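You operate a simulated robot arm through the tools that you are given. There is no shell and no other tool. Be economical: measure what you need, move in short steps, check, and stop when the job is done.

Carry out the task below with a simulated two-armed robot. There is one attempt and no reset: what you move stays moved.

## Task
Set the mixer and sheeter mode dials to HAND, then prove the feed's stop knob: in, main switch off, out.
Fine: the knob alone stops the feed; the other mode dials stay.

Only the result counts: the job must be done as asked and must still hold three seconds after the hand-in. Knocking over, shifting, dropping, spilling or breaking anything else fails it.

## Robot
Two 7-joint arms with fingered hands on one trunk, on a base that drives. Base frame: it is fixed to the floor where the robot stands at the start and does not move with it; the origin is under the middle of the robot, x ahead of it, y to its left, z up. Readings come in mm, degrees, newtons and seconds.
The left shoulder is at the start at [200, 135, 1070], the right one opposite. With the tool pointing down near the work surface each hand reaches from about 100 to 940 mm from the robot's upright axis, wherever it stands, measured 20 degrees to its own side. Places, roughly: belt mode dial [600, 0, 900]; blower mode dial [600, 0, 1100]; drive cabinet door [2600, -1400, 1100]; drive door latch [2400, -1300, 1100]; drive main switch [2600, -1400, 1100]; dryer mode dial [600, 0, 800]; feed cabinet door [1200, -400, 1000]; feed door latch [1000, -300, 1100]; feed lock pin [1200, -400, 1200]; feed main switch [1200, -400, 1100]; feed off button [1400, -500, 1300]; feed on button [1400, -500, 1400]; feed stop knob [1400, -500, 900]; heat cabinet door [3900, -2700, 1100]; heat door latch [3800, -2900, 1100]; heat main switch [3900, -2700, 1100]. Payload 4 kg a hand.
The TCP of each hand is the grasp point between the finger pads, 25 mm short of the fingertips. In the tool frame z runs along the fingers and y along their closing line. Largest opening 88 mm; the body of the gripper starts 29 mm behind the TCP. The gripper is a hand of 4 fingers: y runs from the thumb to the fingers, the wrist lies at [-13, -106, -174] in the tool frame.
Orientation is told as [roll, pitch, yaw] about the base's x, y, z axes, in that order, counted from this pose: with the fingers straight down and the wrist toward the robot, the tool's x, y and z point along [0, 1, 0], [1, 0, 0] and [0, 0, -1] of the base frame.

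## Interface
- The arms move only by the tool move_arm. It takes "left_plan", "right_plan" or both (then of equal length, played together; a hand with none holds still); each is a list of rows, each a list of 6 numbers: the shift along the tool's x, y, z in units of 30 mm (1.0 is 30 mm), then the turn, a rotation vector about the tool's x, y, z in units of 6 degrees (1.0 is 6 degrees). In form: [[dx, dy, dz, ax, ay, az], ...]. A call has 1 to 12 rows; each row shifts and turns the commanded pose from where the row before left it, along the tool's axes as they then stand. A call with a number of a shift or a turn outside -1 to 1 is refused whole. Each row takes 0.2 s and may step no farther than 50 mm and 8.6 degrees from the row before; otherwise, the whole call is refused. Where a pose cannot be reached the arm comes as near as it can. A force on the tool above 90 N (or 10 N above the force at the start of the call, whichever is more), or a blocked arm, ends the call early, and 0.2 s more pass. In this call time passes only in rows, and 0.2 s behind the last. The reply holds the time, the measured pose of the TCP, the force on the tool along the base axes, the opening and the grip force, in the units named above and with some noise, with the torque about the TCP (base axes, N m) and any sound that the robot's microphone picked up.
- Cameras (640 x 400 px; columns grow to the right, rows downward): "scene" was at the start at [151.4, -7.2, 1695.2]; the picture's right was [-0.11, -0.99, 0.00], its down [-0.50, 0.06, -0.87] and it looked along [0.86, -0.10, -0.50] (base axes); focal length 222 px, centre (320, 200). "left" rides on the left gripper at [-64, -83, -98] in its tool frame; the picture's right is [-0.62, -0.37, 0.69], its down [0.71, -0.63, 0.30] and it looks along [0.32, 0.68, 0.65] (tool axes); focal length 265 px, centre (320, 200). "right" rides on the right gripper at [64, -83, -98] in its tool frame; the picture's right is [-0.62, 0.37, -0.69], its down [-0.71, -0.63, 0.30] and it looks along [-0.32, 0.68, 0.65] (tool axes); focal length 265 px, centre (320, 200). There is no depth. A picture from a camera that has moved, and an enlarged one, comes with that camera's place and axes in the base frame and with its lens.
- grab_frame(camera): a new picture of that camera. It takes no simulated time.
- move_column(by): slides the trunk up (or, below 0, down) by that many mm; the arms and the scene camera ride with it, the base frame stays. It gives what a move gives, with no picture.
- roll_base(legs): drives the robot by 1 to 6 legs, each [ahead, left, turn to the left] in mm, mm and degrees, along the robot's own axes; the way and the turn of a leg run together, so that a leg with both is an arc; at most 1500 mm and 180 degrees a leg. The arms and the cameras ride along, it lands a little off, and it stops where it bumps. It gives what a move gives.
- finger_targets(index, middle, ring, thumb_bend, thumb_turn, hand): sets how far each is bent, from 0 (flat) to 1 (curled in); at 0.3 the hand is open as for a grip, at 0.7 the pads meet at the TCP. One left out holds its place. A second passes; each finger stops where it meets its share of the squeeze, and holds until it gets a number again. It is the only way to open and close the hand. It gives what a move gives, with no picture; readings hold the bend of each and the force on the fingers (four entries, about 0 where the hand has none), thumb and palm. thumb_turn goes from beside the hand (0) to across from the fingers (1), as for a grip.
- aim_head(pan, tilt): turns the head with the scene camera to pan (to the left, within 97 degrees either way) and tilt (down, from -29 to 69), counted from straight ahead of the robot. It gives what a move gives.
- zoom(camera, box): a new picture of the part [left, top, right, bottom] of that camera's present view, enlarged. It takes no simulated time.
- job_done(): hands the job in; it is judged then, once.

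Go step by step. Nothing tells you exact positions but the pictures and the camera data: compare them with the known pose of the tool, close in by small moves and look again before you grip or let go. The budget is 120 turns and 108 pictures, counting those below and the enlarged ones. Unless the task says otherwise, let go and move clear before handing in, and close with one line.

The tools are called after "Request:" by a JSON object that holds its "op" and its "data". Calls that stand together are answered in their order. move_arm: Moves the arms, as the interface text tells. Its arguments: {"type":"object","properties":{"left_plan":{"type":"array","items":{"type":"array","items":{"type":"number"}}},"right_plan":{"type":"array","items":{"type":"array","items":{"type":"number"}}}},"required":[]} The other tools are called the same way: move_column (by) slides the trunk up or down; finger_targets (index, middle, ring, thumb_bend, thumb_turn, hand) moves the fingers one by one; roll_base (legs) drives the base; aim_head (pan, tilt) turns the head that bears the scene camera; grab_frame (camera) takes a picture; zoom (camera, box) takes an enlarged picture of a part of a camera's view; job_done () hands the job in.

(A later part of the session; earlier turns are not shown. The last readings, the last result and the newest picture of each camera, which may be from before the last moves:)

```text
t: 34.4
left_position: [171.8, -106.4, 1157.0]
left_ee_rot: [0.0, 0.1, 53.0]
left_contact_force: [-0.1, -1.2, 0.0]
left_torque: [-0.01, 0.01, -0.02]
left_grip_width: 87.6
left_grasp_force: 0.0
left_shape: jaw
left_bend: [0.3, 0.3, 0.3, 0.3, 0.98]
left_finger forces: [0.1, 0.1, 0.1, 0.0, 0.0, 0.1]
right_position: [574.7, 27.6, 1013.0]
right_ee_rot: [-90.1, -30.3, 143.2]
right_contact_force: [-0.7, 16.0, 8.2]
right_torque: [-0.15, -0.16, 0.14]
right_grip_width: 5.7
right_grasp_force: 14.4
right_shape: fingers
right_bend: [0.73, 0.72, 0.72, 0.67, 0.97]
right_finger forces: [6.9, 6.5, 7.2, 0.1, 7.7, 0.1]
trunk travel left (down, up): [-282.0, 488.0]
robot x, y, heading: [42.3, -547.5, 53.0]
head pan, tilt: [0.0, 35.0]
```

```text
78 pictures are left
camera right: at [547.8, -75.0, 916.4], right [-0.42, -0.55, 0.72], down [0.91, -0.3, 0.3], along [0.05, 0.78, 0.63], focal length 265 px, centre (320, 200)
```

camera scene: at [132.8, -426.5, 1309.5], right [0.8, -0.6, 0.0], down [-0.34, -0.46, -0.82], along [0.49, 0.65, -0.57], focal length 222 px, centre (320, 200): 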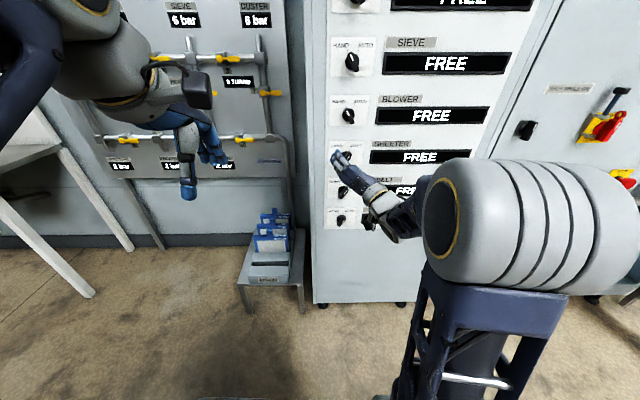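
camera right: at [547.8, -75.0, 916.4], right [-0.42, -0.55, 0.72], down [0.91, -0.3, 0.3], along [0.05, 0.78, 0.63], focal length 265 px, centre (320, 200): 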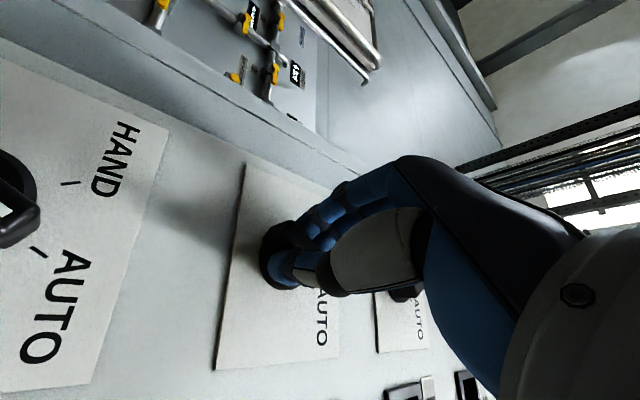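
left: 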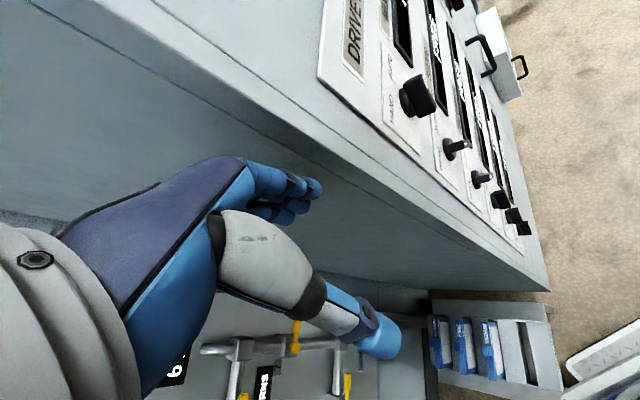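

Request:
{"op": "move_arm", "data": {"right_plan": [[0, 0, 0, 0, 0, -1], [0, 0, 0, 0, 0, -1], [0, 0, 0, 0, 0, -1], [0, 0, 0, 0, 0, -1], [0, 0, 0, 0, 0, -1], [0, 0, 0, 0, 0, -1], [0, 0, 0, 0, 0, -1], [0, 0, 0, 0, 0, -1], [0, 0, 0, 0, 0, -1], [0, 0, 0, 0, 0, -1]]}}

Request:
{"op": "finger_targets", "data": {"hand": "right", "index": 0.3, "middle": 0.3, "ring": 0.3, "thumb_bend": 0.3}}

Request:
{"op": "move_arm", "data": {"right_plan": [[0, 0, -0.9, 0, 0, 0], [0, 0, -0.9, 0, 0, 0], [0, 0, -0.9, 0, 0, 0], [0, 0, -0.9, 0, 0, 0], [0, 0, -0.9, 0, 0, 0]]}}

Request:
{"op": "grab_frame", "data": {"camera": "right"}}

Request:
{"op": "grab_frame", "data": {"camera": "scene"}}

```text
t: 36.5
left_position: [170.4, -105.8, 1158.3]
left_ee_rot: [0.0, 0.0, 53.0]
left_contact_force: [0.2, 0.2, 0.0]
left_torque: [0.0, 0.01, 0.0]
left_grip_width: 87.3
left_grasp_force: 0.1
left_shape: jaw
left_bend: [0.3, 0.3, 0.3, 0.3, 0.98]
left_finger forces: [0.0, 0.0, 0.0, 0.1, 0.0, 0.0]
right_position: [575.7, 26.4, 1012.5]
right_ee_rot: [-89.9, 29.9, 143.1]
right_contact_force: [-1.6, 10.0, 2.9]
right_torque: [0.0, -0.08, 0.06]
right_grip_width: 5.6
right_grasp_force: 11.8
right_shape: fingers
right_bend: [0.73, 0.73, 0.74, 0.68, 0.96]
right_finger forces: [8.6, 4.2, 2.2, 0.0, 9.0, 0.1]
trunk travel left (down, up): [-282.0, 488.0]
robot x, y, heading: [41.8, -548.4, 53.0]
head pan, tilt: [0.0, 35.0]
```

```text
t: 37.5
left_position: [170.1, -105.3, 1157.8]
left_ee_rot: [0.0, 0.0, 53.0]
left_contact_force: [0.3, 0.3, 0.5]
left_torque: [-0.01, 0.0, 0.01]
left_grip_width: 87.4
left_grasp_force: 0.0
left_shape: jaw
left_bend: [0.3, 0.3, 0.3, 0.3, 0.98]
left_finger forces: [0.1, 0.1, 0.0, 0.0, 0.0, 0.0]
right_position: [576.1, 27.0, 1012.4]
right_ee_rot: [-90.1, 29.7, 143.0]
right_contact_force: [0.0, -0.2, 0.6]
right_torque: [0.02, 0.02, -0.01]
right_grip_width: 84.4
right_grasp_force: 0.1
right_shape: fingers
right_bend: [0.3, 0.3, 0.3, 0.3, 0.97]
right_finger forces: [0.0, 0.0, 0.0, 0.0, 0.0, 0.0]
trunk travel left (down, up): [-282.0, 488.0]
robot x, y, heading: [42.4, -547.1, 53.0]
head pan, tilt: [0.0, 35.0]
```

```text
t: 38.8
left_position: [170.0, -105.2, 1159.1]
left_ee_rot: [-0.1, 0.0, 53.0]
left_contact_force: [-0.2, 0.5, -0.7]
left_torque: [0.02, 0.01, 0.0]
left_grip_width: 87.6
left_grasp_force: 0.1
left_shape: jaw
left_bend: [0.3, 0.3, 0.3, 0.3, 0.98]
left_finger forces: [0.0, 0.1, 0.0, 0.0, 0.0, 0.0]
right_position: [493.7, -81.5, 1012.5]
right_ee_rot: [-90.0, 29.8, 143.1]
right_contact_force: [0.9, -0.1, -0.5]
right_torque: [0.01, 0.03, 0.0]
right_grip_width: 84.3
right_grasp_force: 0.1
right_shape: fingers
right_bend: [0.3, 0.3, 0.3, 0.3, 0.97]
right_finger forces: [0.0, 0.1, 0.1, 0.0, 0.0, 0.0]
trunk travel left (down, up): [-282.0, 488.0]
robot x, y, heading: [43.2, -549.7, 53.1]
head pan, tilt: [0.0, 35.0]
```

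```text
77 pictures are left
camera right: at [519.3, -222.5, 998.1], right [-0.92, -0.18, 0.36], down [0.34, 0.13, 0.93], along [-0.21, 0.98, -0.06], focal length 265 px, centre (320, 200)
```

right: 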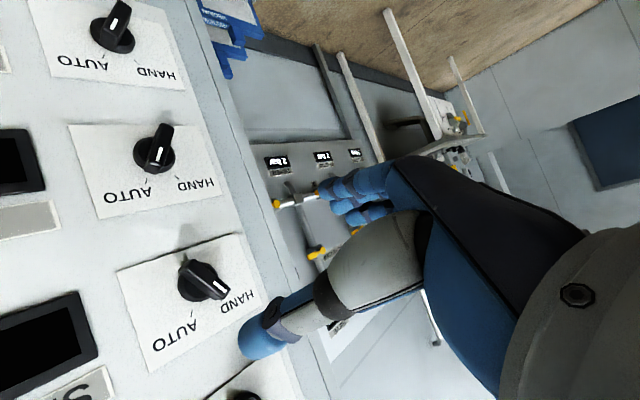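

```text
76 pictures are left
camera scene: at [132.9, -426.4, 1294.5], right [0.8, -0.6, 0.0], down [-0.34, -0.46, -0.82], along [0.49, 0.65, -0.57], focal length 222 px, centre (320, 200)
```

scene: 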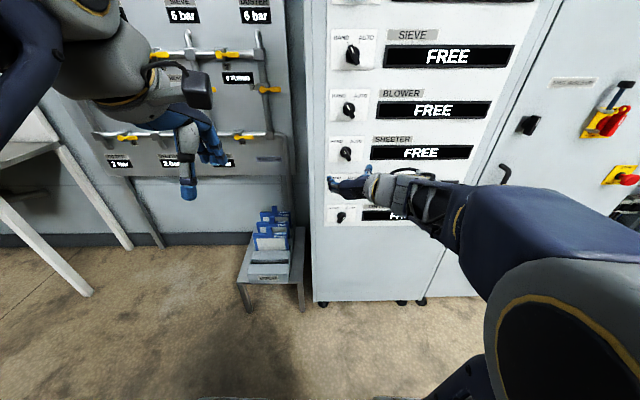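

Sheeter is on HAND, and belt and dryer are unchanged. Next I'll move right along the cabinet to the feed section.

Request:
{"op": "move_column", "data": {"by": 250}}

Request:
{"op": "roll_base", "data": {"legs": [[-150, 0, 0], [0, -650, 0]]}}

Request:
{"op": "grab_frame", "data": {"camera": "scene"}}

Request:
{"op": "grab_frame", "data": {"camera": "right"}}

```text
t: 41.3
left_position: [170.0, -105.7, 1407.8]
left_ee_rot: [0.1, 0.0, 52.9]
left_contact_force: [0.6, 0.7, -0.6]
left_torque: [0.0, -0.02, -0.01]
left_grip_width: 87.6
left_grasp_force: 0.0
left_shape: jaw
left_bend: [0.3, 0.3, 0.3, 0.3, 0.98]
left_finger forces: [0.0, 0.1, 0.1, 0.1, 0.1, 0.1]
right_position: [495.4, -80.2, 1261.6]
right_ee_rot: [-90.0, 29.8, 143.1]
right_contact_force: [-0.2, 0.1, -0.2]
right_torque: [0.04, 0.02, 0.01]
right_grip_width: 84.4
right_grasp_force: 0.0
right_shape: fingers
right_bend: [0.3, 0.3, 0.3, 0.3, 0.97]
right_finger forces: [0.1, 0.0, 0.0, 0.0, 0.0, 0.0]
trunk travel left (down, up): [-532.0, 238.0]
robot x, y, heading: [42.8, -549.5, 52.8]
head pan, tilt: [0.0, 35.0]
```

```text
t: 45.9
left_position: [601.4, -617.0, 1407.6]
left_ee_rot: [0.1, 0.0, 52.9]
left_contact_force: [-0.2, 0.7, 0.4]
left_torque: [-0.02, -0.01, -0.02]
left_grip_width: 87.5
left_grasp_force: 0.0
left_shape: jaw
left_bend: [0.3, 0.3, 0.3, 0.3, 0.98]
left_finger forces: [0.1, 0.1, 0.0, 0.0, 0.0, 0.1]
right_position: [926.6, -592.9, 1263.1]
right_ee_rot: [-90.0, 29.7, 143.0]
right_contact_force: [0.7, 0.4, -0.3]
right_torque: [0.03, 0.0, -0.02]
right_grip_width: 84.2
right_grasp_force: 0.0
right_shape: fingers
right_bend: [0.3, 0.3, 0.3, 0.3, 0.97]
right_finger forces: [0.1, 0.0, 0.0, 0.1, 0.1, 0.0]
trunk travel left (down, up): [-532.0, 238.0]
robot x, y, heading: [474.0, -1057.2, 53.1]
head pan, tilt: [0.0, 35.0]
```

```text
75 pictures are left
camera scene: at [563.4, -937.4, 1544.5], right [0.8, -0.6, 0.0], down [-0.35, -0.46, -0.82], along [0.49, 0.65, -0.57], focal length 222 px, centre (320, 200)
```

scene: 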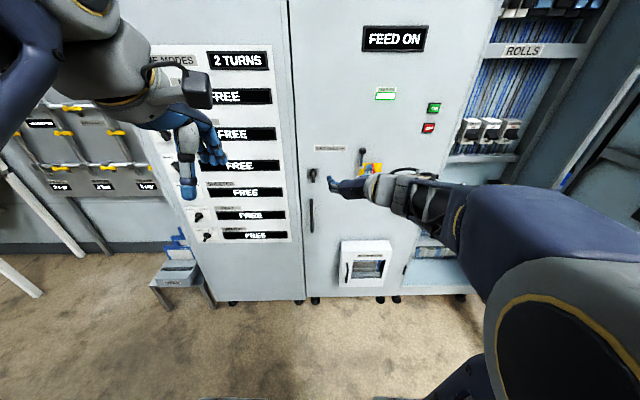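

```text
74 pictures are left
camera right: at [950.5, -734.2, 1248.3], right [-0.92, -0.17, 0.36], down [0.34, 0.13, 0.93], along [-0.21, 0.98, -0.06], focal length 265 px, centre (320, 200)
```

right: 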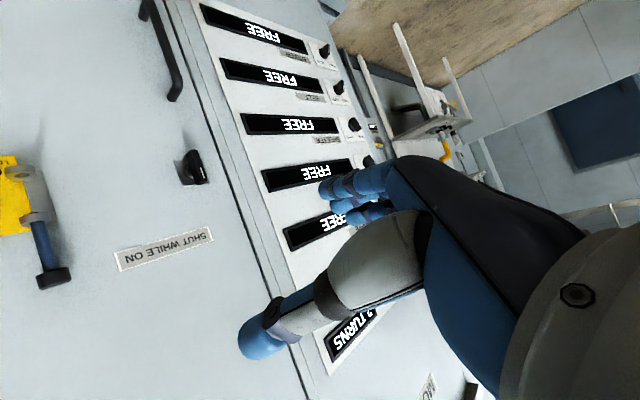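

The label reads "SHUT WHILE ON", so the door stays shut. I'll drop the right hand out of the way to see the switch and knob.

Request:
{"op": "move_arm", "data": {"right_plan": [[0.86, 0.5, 0, 0, 0, 0], [0.86, 0.5, 0, 0, 0, 0], [0.86, 0.5, 0, 0, 0, 0], [0.86, 0.5, 0, 0, 0, 0], [0.86, 0.5, 0, 0, 0, 0], [0.86, 0.5, 0, 0, 0, 0], [0.86, 0.5, 0, 0, 0, 0], [0.86, 0.5, 0, 0, 0, 0], [0.86, 0.5, 0, 0, 0, 0], [0.86, 0.5, 0, 0, 0, 0]]}}

Request:
{"op": "zoom", "data": {"camera": "scene", "box": [290, 80, 450, 180]}}

Request:
{"op": "zoom", "data": {"camera": "scene", "box": [290, 130, 450, 290]}}

```text
t: 48.1
left_position: [602.0, -617.1, 1408.5]
left_ee_rot: [0.0, 0.0, 52.9]
left_contact_force: [-0.6, -0.1, -0.1]
left_torque: [0.01, -0.01, 0.01]
left_grip_width: 87.7
left_grasp_force: 0.1
left_shape: jaw
left_bend: [0.3, 0.3, 0.3, 0.3, 0.98]
left_finger forces: [0.0, 0.0, 0.1, 0.0, 0.0, 0.1]
right_position: [926.3, -591.7, 964.6]
right_ee_rot: [-90.0, 29.8, 142.9]
right_contact_force: [-0.1, -0.5, 0.5]
right_torque: [0.01, 0.02, 0.01]
right_grip_width: 84.4
right_grasp_force: 0.1
right_shape: fingers
right_bend: [0.3, 0.3, 0.3, 0.3, 0.97]
right_finger forces: [0.0, 0.0, 0.1, 0.0, 0.0, 0.0]
trunk travel left (down, up): [-532.0, 238.0]
robot x, y, heading: [472.4, -1060.2, 52.9]
head pan, tilt: [0.0, 35.0]
```

```text
4.00 times, centred on (370, 130) of scene
camera zoom: at [563.2, -937.6, 1544.6], right [0.8, -0.6, 0.0], down [-0.35, -0.46, -0.82], along [0.49, 0.65, -0.57], focal length 887 px, centre (120, 480)
```

zoom: 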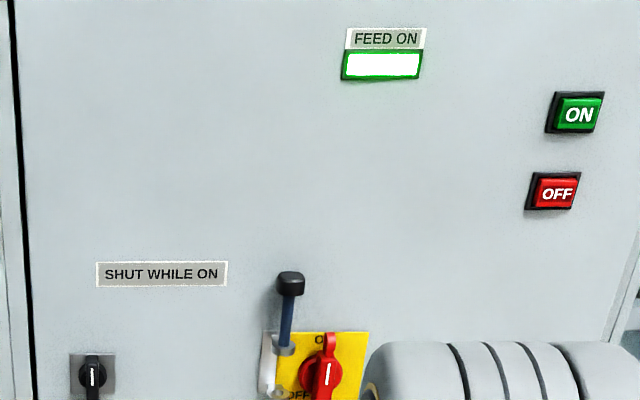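

```text
2.50 times, centred on (370, 210) of scene
camera zoom: at [563.2, -937.6, 1544.6], right [0.8, -0.6, 0.0], down [-0.35, -0.46, -0.82], along [0.49, 0.65, -0.57], focal length 554 px, centre (195, 175)
```

zoom: 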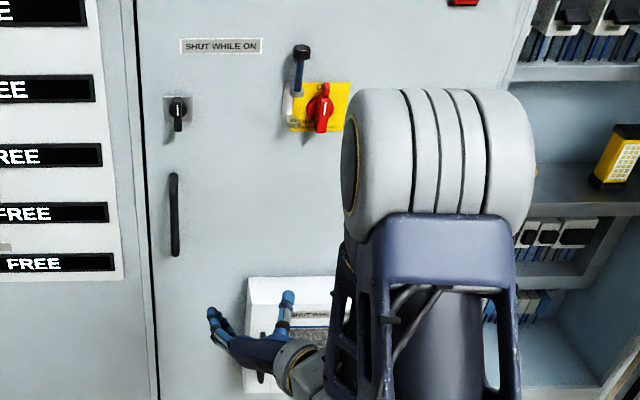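

The elbow hides the stop knob. I'll shift right to get a clear view and take a close look at the switch and lock pin.

Request:
{"op": "roll_base", "data": {"legs": [[0, -280, 0]]}}

Request:
{"op": "grab_frame", "data": {"camera": "scene"}}

Request:
{"op": "zoom", "data": {"camera": "scene", "box": [240, 120, 400, 220]}}

```text
t: 50.1
left_position: [828.4, -788.1, 1408.1]
left_ee_rot: [-0.1, 0.0, 52.7]
left_contact_force: [-0.1, -0.4, 0.7]
left_torque: [-0.01, -0.03, 0.02]
left_grip_width: 87.4
left_grasp_force: 0.1
left_shape: jaw
left_bend: [0.3, 0.3, 0.3, 0.3, 0.98]
left_finger forces: [0.0, 0.1, 0.0, 0.0, 0.1, 0.0]
right_position: [1151.9, -764.0, 964.1]
right_ee_rot: [-90.0, 29.7, 142.7]
right_contact_force: [0.1, -0.2, 0.2]
right_torque: [0.02, 0.01, 0.01]
right_grip_width: 84.5
right_grasp_force: 0.1
right_shape: fingers
right_bend: [0.3, 0.3, 0.3, 0.3, 0.97]
right_finger forces: [0.0, 0.1, 0.0, 0.0, 0.1, 0.1]
trunk travel left (down, up): [-532.0, 238.0]
robot x, y, heading: [696.2, -1228.0, 52.8]
head pan, tilt: [0.0, 35.0]
```

```text
71 pictures are left
camera scene: at [788.9, -1108.6, 1544.5], right [0.8, -0.61, 0.0], down [-0.35, -0.46, -0.82], along [0.5, 0.65, -0.57], focal length 222 px, centre (320, 200)
```

scene: 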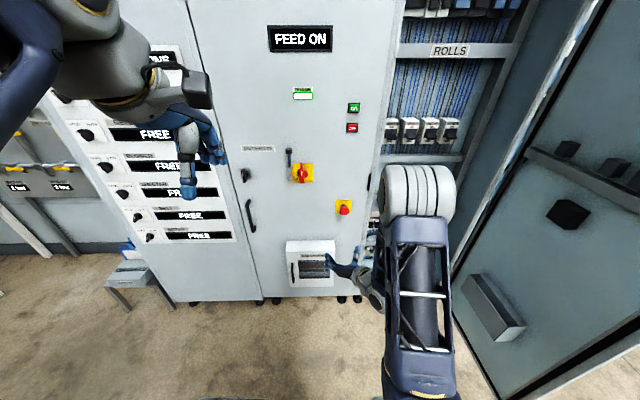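

```text
4.00 times, centred on (320, 170) of scene
camera zoom: at [788.9, -1108.6, 1544.5], right [0.8, -0.61, 0.0], down [-0.35, -0.46, -0.82], along [0.5, 0.65, -0.57], focal length 887 px, centre (320, 320)
```

zoom: 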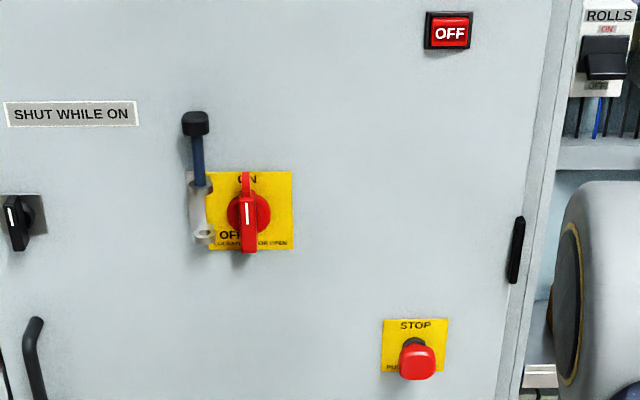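

Request:
{"op": "zoom", "data": {"camera": "scene", "box": [280, 140, 328, 188]}}

Request:
{"op": "zoom", "data": {"camera": "scene", "box": [328, 192, 360, 220]}}

```text
8.33 times, centred on (304, 164) of scene
camera zoom: at [788.9, -1108.6, 1544.5], right [0.8, -0.61, 0.0], down [-0.35, -0.46, -0.82], along [0.5, 0.65, -0.57], focal length 1848 px, centre (453, 500)
```

zoom: 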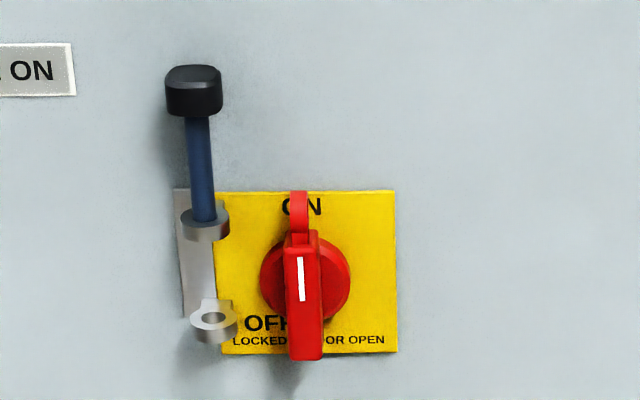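

```text
14.29 times, centred on (344, 206) of scene
camera zoom: at [788.9, -1108.6, 1544.5], right [0.8, -0.61, 0.0], down [-0.35, -0.46, -0.82], along [0.5, 0.65, -0.57], focal length 3169 px, centre (-23, 114)
```

zoom: 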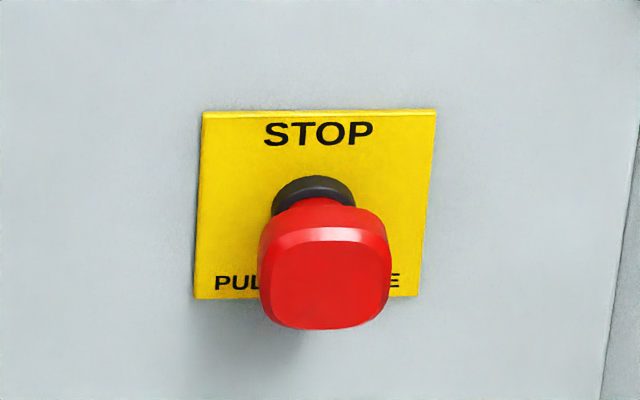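

The stop knob ("PULL TO RELEASE") is near e≈1414, z≈942. The main switch (ON up, OFF to the left) is near e≈1233, z≈1116. I'll close the hand into a pinch, drive closer and line up on the stop knob.

Request:
{"op": "finger_targets", "data": {"hand": "right", "index": 0.7, "middle": 0.7, "ring": 0.7, "thumb_bend": 0.7}}

Request:
{"op": "roll_base", "data": {"legs": [[140, 0, 0.3]]}}

Request:
{"op": "grab_frame", "data": {"camera": "right"}}

Request:
{"op": "grab_frame", "data": {"camera": "scene"}}

```text
t: 51.1
left_position: [828.1, -787.7, 1407.8]
left_ee_rot: [-0.1, 0.1, 52.7]
left_contact_force: [-0.4, 0.3, -0.2]
left_torque: [0.02, 0.03, -0.02]
left_grip_width: 87.7
left_grasp_force: 0.1
left_shape: jaw
left_bend: [0.3, 0.3, 0.3, 0.3, 0.98]
left_finger forces: [0.0, 0.0, 0.0, 0.0, 0.1, 0.0]
right_position: [1151.9, -763.6, 964.0]
right_ee_rot: [-90.0, 29.7, 142.7]
right_contact_force: [1.1, 0.2, -0.8]
right_torque: [0.0, -0.01, 0.01]
right_grip_width: 0.1
right_grasp_force: 0.0
right_shape: fingers
right_bend: [0.7, 0.7, 0.7, 0.7, 0.97]
right_finger forces: [0.1, 0.0, 0.1, 0.0, 0.0, 0.0]
trunk travel left (down, up): [-532.0, 238.0]
robot x, y, heading: [697.5, -1228.4, 52.7]
head pan, tilt: [0.0, 35.0]
```

```text
t: 52.4
left_position: [910.7, -673.9, 1408.3]
left_ee_rot: [0.0, 0.1, 53.1]
left_contact_force: [-0.2, -0.6, 0.1]
left_torque: [0.01, -0.03, -0.05]
left_grip_width: 87.9
left_grasp_force: 0.1
left_shape: jaw
left_bend: [0.3, 0.3, 0.3, 0.3, 0.98]
left_finger forces: [0.0, 0.1, 0.0, 0.1, 0.1, 0.1]
right_position: [1233.3, -648.5, 964.7]
right_ee_rot: [-90.0, 29.7, 143.2]
right_contact_force: [-0.5, -0.1, 0.3]
right_torque: [0.0, -0.01, 0.02]
right_grip_width: 0.1
right_grasp_force: 0.1
right_shape: fingers
right_bend: [0.7, 0.7, 0.7, 0.7, 0.97]
right_finger forces: [0.1, 0.1, 0.1, 0.1, 0.0, 0.1]
trunk travel left (down, up): [-532.0, 238.0]
robot x, y, heading: [781.9, -1115.5, 53.2]
head pan, tilt: [0.0, 35.0]
```

```text
67 pictures are left
camera right: at [1258.9, -789.2, 950.2], right [-0.92, -0.18, 0.36], down [0.34, 0.13, 0.93], along [-0.21, 0.98, -0.06], focal length 265 px, centre (320, 200)
```

right: 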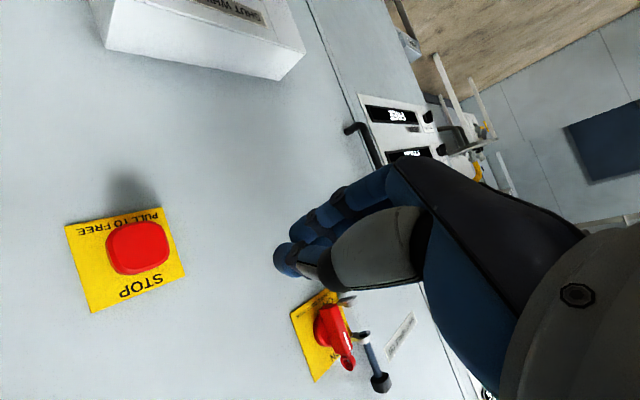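

```text
66 pictures are left
camera scene: at [873.4, -994.8, 1544.5], right [0.8, -0.6, 0.0], down [-0.34, -0.46, -0.82], along [0.49, 0.66, -0.57], focal length 222 px, centre (320, 200)
```

scene: 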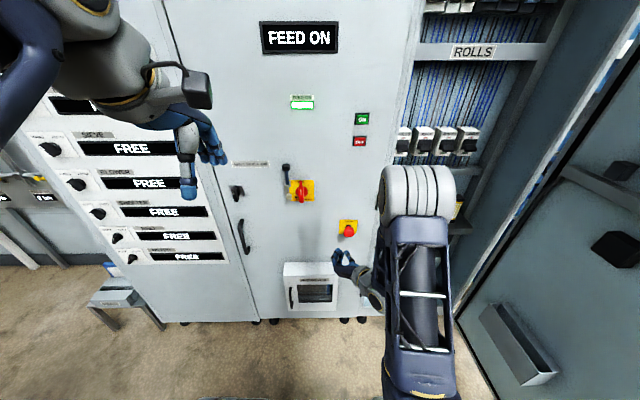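

I'll align on the knob axis (about e 1418, z 930) at a standoff.

Request:
{"op": "move_arm", "data": {"right_plan": [[0.85, -0.32, 0.4, 0, 0, 0], [0.85, -0.32, 0.4, 0, 0, 0]]}}

Request:
{"op": "grab_frame", "data": {"camera": "right"}}

Request:
{"op": "zoom", "data": {"camera": "scene", "box": [320, 210, 400, 290]}}

```text
t: 53.0
left_position: [909.6, -673.9, 1408.3]
left_ee_rot: [0.0, 0.0, 53.1]
left_contact_force: [0.1, 0.3, 0.9]
left_torque: [0.02, -0.01, -0.06]
left_grip_width: 87.4
left_grasp_force: 0.1
left_shape: jaw
left_bend: [0.3, 0.3, 0.3, 0.3, 0.98]
left_finger forces: [0.0, 0.1, 0.1, 0.1, 0.0, 0.1]
right_position: [1281.7, -653.2, 929.2]
right_ee_rot: [-90.0, 29.7, 143.2]
right_contact_force: [0.2, -0.1, 1.1]
right_torque: [0.01, 0.0, 0.01]
right_grip_width: 0.0
right_grasp_force: 0.1
right_shape: fingers
right_bend: [0.7, 0.7, 0.7, 0.7, 0.97]
right_finger forces: [0.0, 0.1, 0.1, 0.0, 0.0, 0.0]
trunk travel left (down, up): [-532.0, 238.0]
robot x, y, heading: [784.7, -1116.4, 53.1]
head pan, tilt: [0.0, 35.0]
```

```text
65 pictures are left
camera right: at [1306.3, -794.2, 916.1], right [-0.92, -0.18, 0.36], down [0.34, 0.13, 0.93], along [-0.21, 0.98, -0.06], focal length 265 px, centre (320, 200)
```

right: 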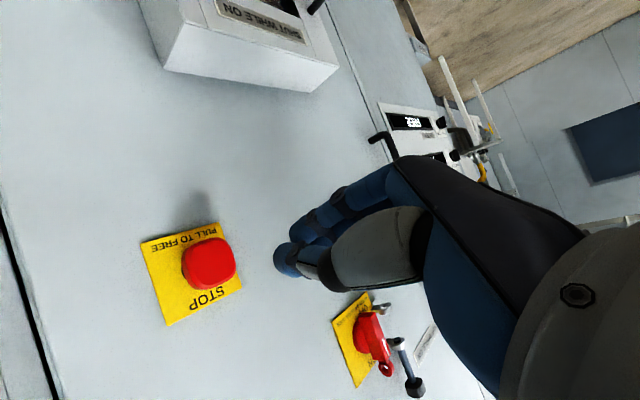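

```text
5.00 times, centred on (360, 250) of scene
camera zoom: at [873.1, -994.8, 1544.5], right [0.8, -0.6, 0.0], down [-0.34, -0.46, -0.82], along [0.49, 0.66, -0.57], focal length 1109 px, centre (120, -50)
```

zoom: 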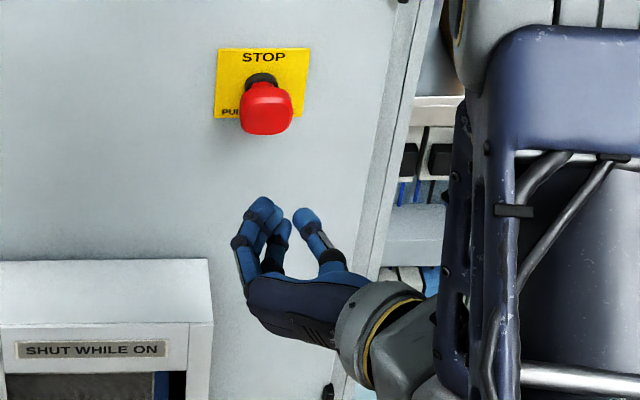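

The fingertips look spread in the scene view. I'll check them closely before pressing.

Request:
{"op": "zoom", "data": {"camera": "right", "box": [230, 160, 390, 300]}}

Request:
{"op": "zoom", "data": {"camera": "scene", "box": [335, 235, 385, 275]}}

```text
2.86 times, centred on (310, 230) of right
camera zoom: at [1306.3, -794.2, 916.1], right [-0.92, -0.18, 0.36], down [0.34, 0.13, 0.93], along [-0.21, 0.98, -0.06], focal length 758 px, centre (349, 114)
```

zoom: 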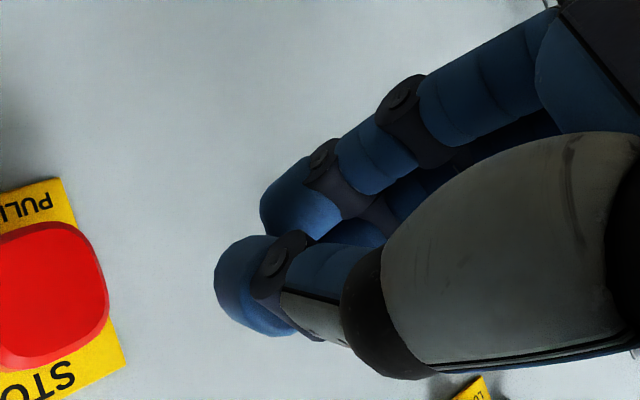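

```text
10.00 times, centred on (360, 255) of scene
camera zoom: at [873.1, -994.8, 1544.5], right [0.8, -0.6, 0.0], down [-0.34, -0.46, -0.82], along [0.49, 0.66, -0.57], focal length 2218 px, centre (-80, -350)
```

zoom: 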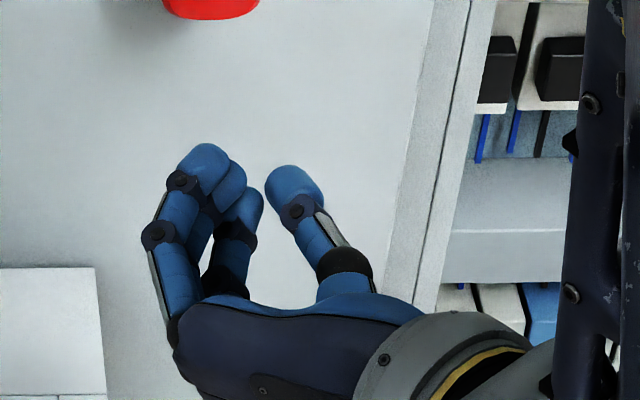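

Stereo shows the door deeper here: n≈434 at the knob, with the knob axis at e≈1414, z≈919. I'll correct and approach.

Request:
{"op": "move_arm", "data": {"right_plan": [[0.24, 0.25, 0.6, 0, 0, 0], [0, 0, 0.8, 0, 0, 0], [0, 0, 0.8, 0, 0, 0]]}}

Request:
{"op": "grab_frame", "data": {"camera": "right"}}

Request:
{"op": "zoom", "data": {"camera": "scene", "box": [320, 200, 400, 260]}}

```text
t: 53.8
left_position: [910.5, -673.5, 1407.4]
left_ee_rot: [0.0, 0.1, 53.0]
left_contact_force: [0.2, 0.5, -1.1]
left_torque: [0.03, -0.03, 0.0]
left_grip_width: 87.4
left_grasp_force: 0.1
left_shape: jaw
left_bend: [0.3, 0.3, 0.3, 0.3, 0.98]
left_finger forces: [0.0, 0.1, 0.0, 0.1, 0.0, 0.1]
right_position: [1318.8, -599.1, 921.5]
right_ee_rot: [-90.0, 29.7, 143.2]
right_contact_force: [0.4, 0.9, 0.6]
right_torque: [0.03, 0.0, 0.0]
right_grip_width: 0.0
right_grasp_force: 0.0
right_shape: fingers
right_bend: [0.7, 0.7, 0.7, 0.7, 0.97]
right_finger forces: [0.1, 0.0, 0.1, 0.0, 0.0, 0.0]
trunk travel left (down, up): [-532.0, 238.0]
robot x, y, heading: [782.0, -1114.6, 53.1]
head pan, tilt: [0.0, 35.0]
```

```text
61 pictures are left
camera right: at [1343.2, -740.1, 907.5], right [-0.92, -0.18, 0.36], down [0.34, 0.13, 0.93], along [-0.21, 0.98, -0.06], focal length 265 px, centre (320, 200)
```

right: 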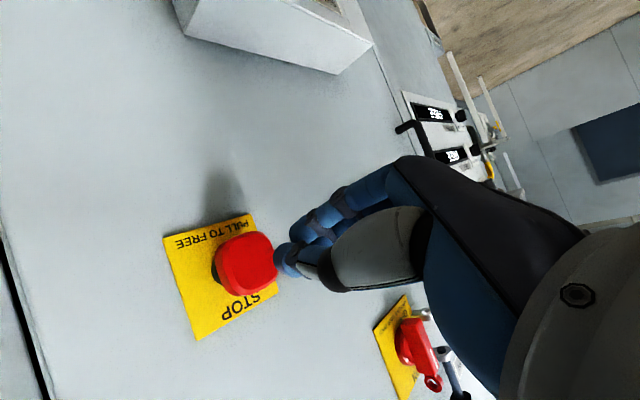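

```text
6.67 times, centred on (360, 230) of scene
camera zoom: at [873.4, -994.9, 1544.5], right [0.8, -0.6, 0.0], down [-0.34, -0.46, -0.82], along [0.49, 0.66, -0.57], focal length 1479 px, centre (53, 0)
```

zoom: 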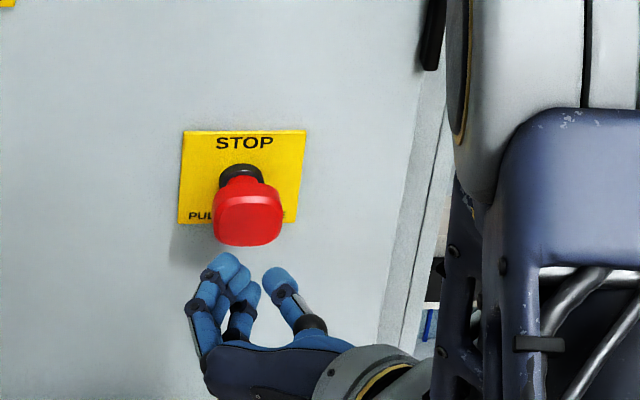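

The knob is on the tool axis, about 50 mm beyond the fingertips. I'll press it now in small steps.

Request:
{"op": "move_arm", "data": {"right_plan": [[0, 0, 0.67, 0, 0, 0], [0, 0, 0.67, 0, 0, 0], [0, 0, 0.2, 0, 0, 0], [0, 0, 0.2, 0, 0, 0], [0, 0, 0.2, 0, 0, 0]]}}

Request:
{"op": "zoom", "data": {"camera": "scene", "box": [250, 80, 410, 280]}}

Request:
{"op": "grab_frame", "data": {"camera": "right"}}

```text
t: 55.0
left_position: [909.3, -676.5, 1407.8]
left_ee_rot: [0.0, -0.1, 53.1]
left_contact_force: [-0.9, 0.0, 0.6]
left_torque: [-0.01, 0.02, 0.04]
left_grip_width: 87.8
left_grasp_force: 0.1
left_shape: jaw
left_bend: [0.3, 0.3, 0.3, 0.3, 0.98]
left_finger forces: [0.0, 0.1, 0.0, 0.1, 0.0, 0.0]
right_position: [1349.7, -558.6, 918.1]
right_ee_rot: [-89.1, 29.8, 143.6]
right_contact_force: [-38.9, -66.6, 10.7]
right_torque: [0.23, -0.26, -1.06]
right_grip_width: 0.0
right_grasp_force: 38.4
right_shape: fingers
right_bend: [0.7, 0.7, 0.7, 0.7, 1.0]
right_finger forces: [5.1, 1.9, 0.1, 0.0, 69.1, 0.0]
trunk travel left (down, up): [-532.0, 238.0]
robot x, y, heading: [784.4, -1116.4, 53.0]
head pan, tilt: [0.0, 35.0]
```

```text
2.00 times, centred on (330, 180) of scene
camera zoom: at [871.6, -997.9, 1545.0], right [0.8, -0.6, 0.0], down [-0.34, -0.46, -0.82], along [0.49, 0.66, -0.57], focal length 444 px, centre (300, 240)
```

zoom: 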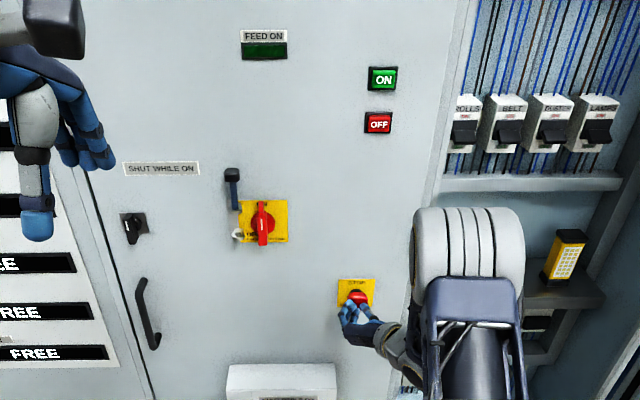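

```text
58 pictures are left
camera right: at [1374.5, -700.8, 904.3], right [-0.91, -0.17, 0.36], down [0.34, 0.14, 0.93], along [-0.21, 0.98, -0.07], focal length 265 px, centre (320, 200)
```

right: 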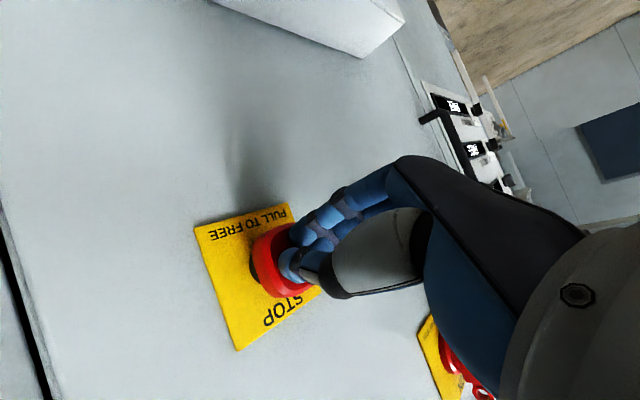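

The FEED ON lamp went dark. I'll back off and see whether the knob stays latched in.

Request:
{"op": "move_arm", "data": {"right_plan": [[0, 0, -0.8, 0, 0, 0], [0, 0, -0.8, 0, 0, 0], [0, 0, -0.8, 0, 0, 0], [0, 0, -0.8, 0, 0, 0]]}}

Request:
{"op": "zoom", "data": {"camera": "scene", "box": [250, 80, 410, 280]}}

Request:
{"op": "grab_frame", "data": {"camera": "right"}}

```text
t: 56.0
left_position: [909.7, -673.4, 1407.1]
left_ee_rot: [0.0, 0.0, 53.2]
left_contact_force: [1.0, 0.0, -0.7]
left_torque: [-0.01, 0.01, -0.01]
left_grip_width: 87.4
left_grasp_force: 0.2
left_shape: jaw
left_bend: [0.3, 0.3, 0.3, 0.3, 0.98]
left_finger forces: [0.1, 0.0, 0.1, 0.0, 0.1, 0.1]
right_position: [1296.7, -629.9, 919.9]
right_ee_rot: [-90.0, 29.8, 143.1]
right_contact_force: [-0.7, -0.2, 0.5]
right_torque: [-0.01, -0.02, 0.0]
right_grip_width: 0.2
right_grasp_force: 0.1
right_shape: fingers
right_bend: [0.7, 0.7, 0.7, 0.7, 0.97]
right_finger forces: [0.0, 0.0, 0.0, 0.1, 0.1, 0.0]
trunk travel left (down, up): [-532.0, 238.0]
robot x, y, heading: [782.3, -1112.1, 53.0]
head pan, tilt: [0.0, 35.0]
```

```text
2.00 times, centred on (330, 180) of scene
camera zoom: at [873.5, -994.7, 1544.5], right [0.8, -0.6, 0.0], down [-0.34, -0.46, -0.82], along [0.49, 0.66, -0.57], focal length 444 px, centre (300, 240)
```

zoom: 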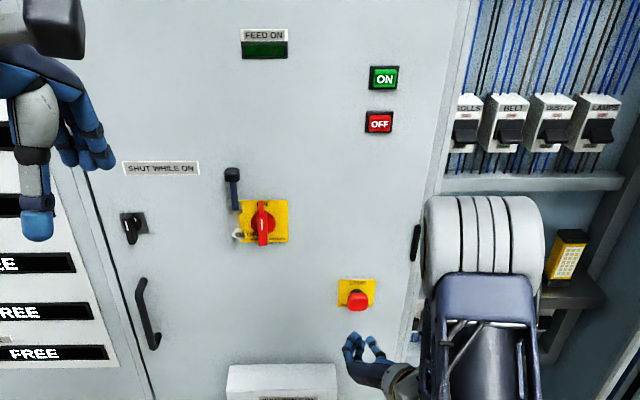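

```text
56 pictures are left
camera right: at [1321.0, -771.6, 905.9], right [-0.92, -0.18, 0.36], down [0.34, 0.13, 0.93], along [-0.21, 0.98, -0.06], focal length 265 px, centre (320, 200)
```

right: 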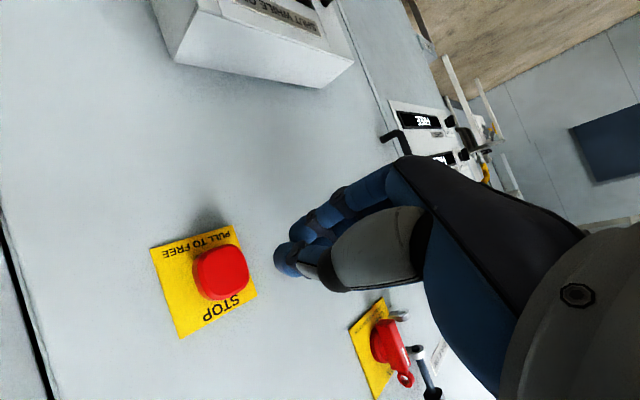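

The knob stays in and the feed stays off. Now I'll reposition for the main switch.

Request:
{"op": "move_column", "data": {"by": 184}}

Request:
{"op": "roll_base", "data": {"legs": [[0, 150, 0]]}}

Request:
{"op": "finger_targets", "data": {"hand": "right", "index": 0.48, "middle": 0.48, "ring": 0.48, "thumb_bend": 0.48}}

Request:
{"op": "move_arm", "data": {"right_plan": [[0, 0, 0, 0, 0, -1], [0, 0, 0, 0, 0, -1], [0, 0, 0, 0, 0, -1], [0, 0, 0, 0, 0, -1], [0, 0, 0, 0, 0, -1], [0, 0, 0, 0, 0, -1], [0, 0, 0, 0, 0, -1], [0, 0, 0, 0, 0, -1], [0, 0, 0, 0, 0, -1], [0, 0, 0, 0, 0, -1]]}}

Request:
{"op": "grab_frame", "data": {"camera": "scene"}}

Request:
{"op": "grab_frame", "data": {"camera": "right"}}

```text
t: 58.0
left_position: [910.2, -673.1, 1592.4]
left_ee_rot: [0.0, -0.1, 53.0]
left_contact_force: [-0.9, -0.7, 0.5]
left_torque: [-0.03, 0.01, 0.03]
left_grip_width: 87.6
left_grasp_force: 0.0
left_shape: jaw
left_bend: [0.3, 0.3, 0.3, 0.3, 0.98]
left_finger forces: [0.0, 0.0, 0.0, 0.0, 0.0, 0.0]
right_position: [1296.9, -629.5, 1104.2]
right_ee_rot: [-90.0, 29.6, 143.3]
right_contact_force: [0.3, -0.4, 0.4]
right_torque: [-0.01, 0.02, -0.03]
right_grip_width: 0.0
right_grasp_force: 0.1
right_shape: fingers
right_bend: [0.7, 0.7, 0.7, 0.7, 0.97]
right_finger forces: [0.0, 0.0, 0.0, 0.1, 0.1, 0.0]
trunk travel left (down, up): [-716.0, 54.0]
robot x, y, heading: [781.2, -1113.2, 53.2]
head pan, tilt: [0.0, 35.0]
```

```text
t: 59.4
left_position: [791.6, -583.2, 1592.3]
left_ee_rot: [0.1, 0.0, 53.2]
left_contact_force: [0.4, 0.2, 1.1]
left_torque: [0.0, 0.0, 0.01]
left_grip_width: 87.7
left_grasp_force: 0.0
left_shape: jaw
left_bend: [0.3, 0.3, 0.3, 0.3, 0.98]
left_finger forces: [0.0, 0.0, 0.1, 0.1, 0.1, 0.0]
right_position: [1176.3, -540.3, 1103.3]
right_ee_rot: [-89.8, 29.7, 143.3]
right_contact_force: [-0.2, -0.3, 0.2]
right_torque: [-0.01, -0.01, -0.01]
right_grip_width: 0.1
right_grasp_force: 0.1
right_shape: fingers
right_bend: [0.7, 0.7, 0.7, 0.7, 0.97]
right_finger forces: [0.1, 0.1, 0.0, 0.0, 0.1, 0.0]
trunk travel left (down, up): [-716.0, 54.0]
robot x, y, heading: [662.9, -1029.8, 53.4]
head pan, tilt: [0.0, 35.0]
```

```text
t: 60.4
left_position: [790.4, -582.8, 1591.9]
left_ee_rot: [-0.1, 0.0, 53.2]
left_contact_force: [-1.1, 0.1, 1.1]
left_torque: [-0.02, -0.03, 0.0]
left_grip_width: 87.5
left_grasp_force: 0.0
left_shape: jaw
left_bend: [0.3, 0.3, 0.3, 0.3, 0.98]
left_finger forces: [0.0, 0.0, 0.1, 0.0, 0.0, 0.0]
right_position: [1175.0, -539.4, 1103.8]
right_ee_rot: [-90.0, 29.7, 143.2]
right_contact_force: [-0.2, -1.0, -0.7]
right_torque: [0.02, -0.03, 0.02]
right_grip_width: 45.1
right_grasp_force: 0.1
right_shape: fingers
right_bend: [0.48, 0.48, 0.48, 0.48, 0.97]
right_finger forces: [0.1, 0.1, 0.1, 0.0, 0.0, 0.0]
trunk travel left (down, up): [-716.0, 54.0]
robot x, y, heading: [659.9, -1027.8, 53.1]
head pan, tilt: [0.0, 35.0]
```

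```text
t: 62.6
left_position: [790.7, -583.8, 1592.4]
left_ee_rot: [0.0, 0.0, 53.2]
left_contact_force: [0.2, -0.1, -0.2]
left_torque: [0.01, 0.0, -0.03]
left_grip_width: 87.4
left_grasp_force: 0.1
left_shape: jaw
left_bend: [0.3, 0.3, 0.3, 0.3, 0.98]
left_finger forces: [0.1, 0.0, 0.0, 0.0, 0.1, 0.0]
right_position: [1176.7, -539.6, 1104.1]
right_ee_rot: [-92.9, 89.8, 140.4]
right_contact_force: [0.0, -0.1, 0.1]
right_torque: [0.0, 0.02, 0.02]
right_grip_width: 45.4
right_grasp_force: 0.0
right_shape: fingers
right_bend: [0.48, 0.48, 0.48, 0.48, 0.97]
right_finger forces: [0.0, 0.0, 0.1, 0.0, 0.0, 0.0]
trunk travel left (down, up): [-716.0, 54.0]
robot x, y, heading: [663.4, -1028.4, 53.1]
head pan, tilt: [0.0, 35.0]
```

```text
55 pictures are left
camera scene: at [753.6, -904.9, 1728.5], right [0.8, -0.6, 0.0], down [-0.34, -0.46, -0.82], along [0.49, 0.66, -0.57], focal length 222 px, centre (320, 200)
```

scene: 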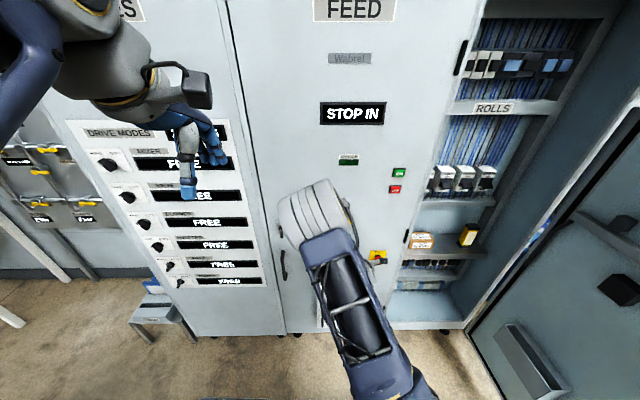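

```text
54 pictures are left
camera right: at [1169.7, -657.6, 1187.8], right [-0.91, -0.18, -0.37], down [-0.39, 0.67, 0.63], along [0.13, 0.72, -0.68], focal length 265 px, centre (320, 200)
```

right: 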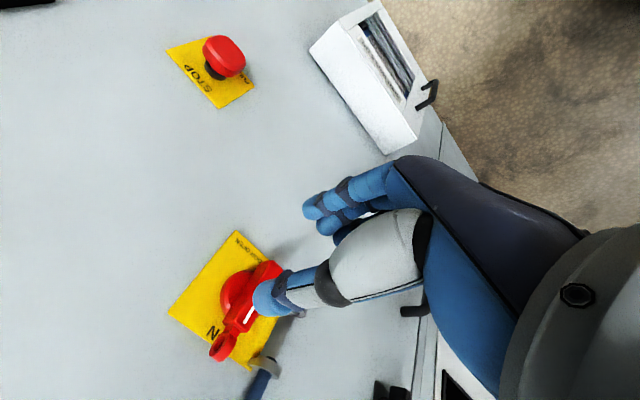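

The display reads STOP IN, and the full wrist turn is reachable. Now I'll rotate back to horizontal closing and line up on the lower half of the switch bar.

Request:
{"op": "move_arm", "data": {"right_plan": [[-0.53, 0.25, 0, 0, 0, 0], [-0.53, 0.25, 0, 0, 0, 0], [0, 0, 0, 0, 0, 1], [0, 0, 0, 0, 0, 1], [0, 0, 0, 0, 0, 1], [0, 0, 0, 0, 0, 1], [0, 0, 0, 0, 0, 1], [0, 0, 0, 0, 0, 1], [0, 0, 0, 0, 0, 1], [0, 0, 0, 0, 0, 1]]}}

Request:
{"op": "move_arm", "data": {"right_plan": [[0, 0, 0, 0, 0, 1], [0, 0, 0, 0, 0, 1], [0, 0, 0, 0, 0, 1], [0, 0, 0, 0, 0, 1], [0, 0, 0, 0, 0, 1], [0, 0, 0, 0, 0, 1], [0, 0, 0, 0, 0, 1]]}}

Request:
{"op": "grab_frame", "data": {"camera": "right"}}

Request:
{"op": "grab_frame", "data": {"camera": "scene"}}

```text
t: 64.8
left_position: [790.2, -584.3, 1591.5]
left_ee_rot: [0.0, 0.0, 53.2]
left_contact_force: [0.4, -0.5, -0.1]
left_torque: [0.0, -0.01, 0.0]
left_grip_width: 87.4
left_grasp_force: 0.1
left_shape: jaw
left_bend: [0.3, 0.3, 0.3, 0.3, 0.98]
left_finger forces: [0.1, 0.1, 0.1, 0.0, 0.0, 0.0]
right_position: [1150.3, -521.6, 1089.7]
right_ee_rot: [-89.9, 41.6, 143.2]
right_contact_force: [-0.7, 0.8, -0.3]
right_torque: [-0.01, 0.0, 0.01]
right_grip_width: 45.5
right_grasp_force: 0.1
right_shape: fingers
right_bend: [0.48, 0.48, 0.48, 0.48, 0.97]
right_finger forces: [0.0, 0.0, 0.0, 0.0, 0.1, 0.0]
trunk travel left (down, up): [-716.0, 54.0]
robot x, y, heading: [665.0, -1028.3, 53.1]
head pan, tilt: [0.0, 35.0]
```

```text
t: 66.4
left_position: [791.0, -583.4, 1591.0]
left_ee_rot: [0.0, 0.0, 53.2]
left_contact_force: [-0.8, -0.3, -0.4]
left_torque: [-0.01, -0.03, -0.02]
left_grip_width: 87.9
left_grasp_force: 0.2
left_shape: jaw
left_bend: [0.3, 0.3, 0.3, 0.3, 0.98]
left_finger forces: [0.1, 0.0, 0.0, 0.0, 0.1, 0.0]
right_position: [1150.8, -521.3, 1090.7]
right_ee_rot: [-89.9, -0.3, 143.2]
right_contact_force: [0.8, 0.3, -0.2]
right_torque: [0.03, 0.0, 0.01]
right_grip_width: 45.7
right_grasp_force: 0.1
right_shape: fingers
right_bend: [0.48, 0.48, 0.48, 0.48, 0.97]
right_finger forces: [0.0, 0.0, 0.1, 0.1, 0.1, 0.1]
trunk travel left (down, up): [-716.0, 54.0]
robot x, y, heading: [661.8, -1027.4, 53.2]
head pan, tilt: [0.0, 35.0]
```

```text
53 pictures are left
camera right: at [1158.3, -649.6, 1024.7], right [-0.71, -0.34, 0.62], down [0.69, -0.14, 0.71], along [-0.15, 0.93, 0.33], focal length 265 px, centre (320, 200)
```

right: 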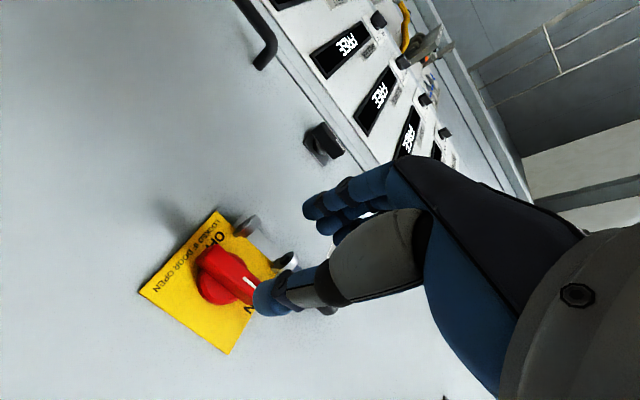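

```text
52 pictures are left
camera scene: at [753.1, -904.7, 1728.5], right [0.8, -0.6, 0.0], down [-0.34, -0.46, -0.82], along [0.49, 0.66, -0.57], focal length 222 px, centre (320, 200)
```

scene: 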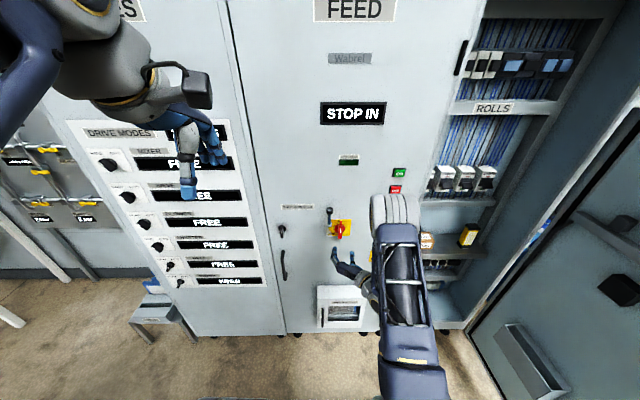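

Request:
{"op": "zoom", "data": {"camera": "right", "box": [130, 200, 330, 360]}}

Request:
{"op": "zoom", "data": {"camera": "scene", "box": [300, 195, 396, 285]}}

```text
2.50 times, centred on (230, 280) of right
camera zoom: at [1158.3, -649.6, 1024.7], right [-0.71, -0.34, 0.62], down [0.69, -0.14, 0.71], along [-0.15, 0.93, 0.33], focal length 664 px, centre (545, 0)
```

zoom: 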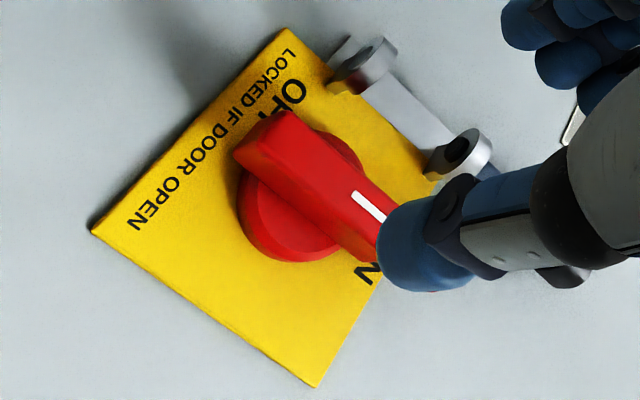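

```text
4.44 times, centred on (348, 240) of scene
camera zoom: at [753.1, -904.7, 1728.5], right [0.8, -0.6, 0.0], down [-0.34, -0.46, -0.82], along [0.49, 0.66, -0.57], focal length 986 px, centre (196, 22)
```

zoom: 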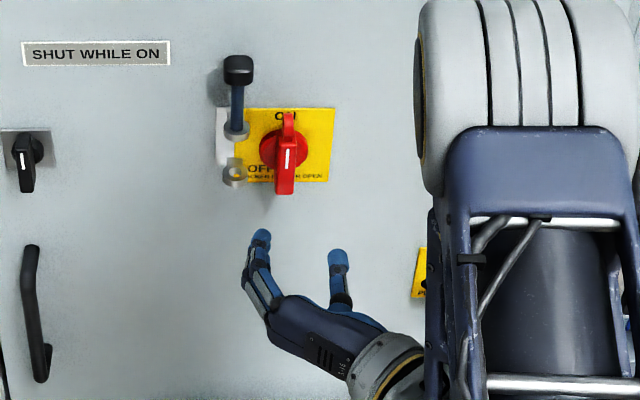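

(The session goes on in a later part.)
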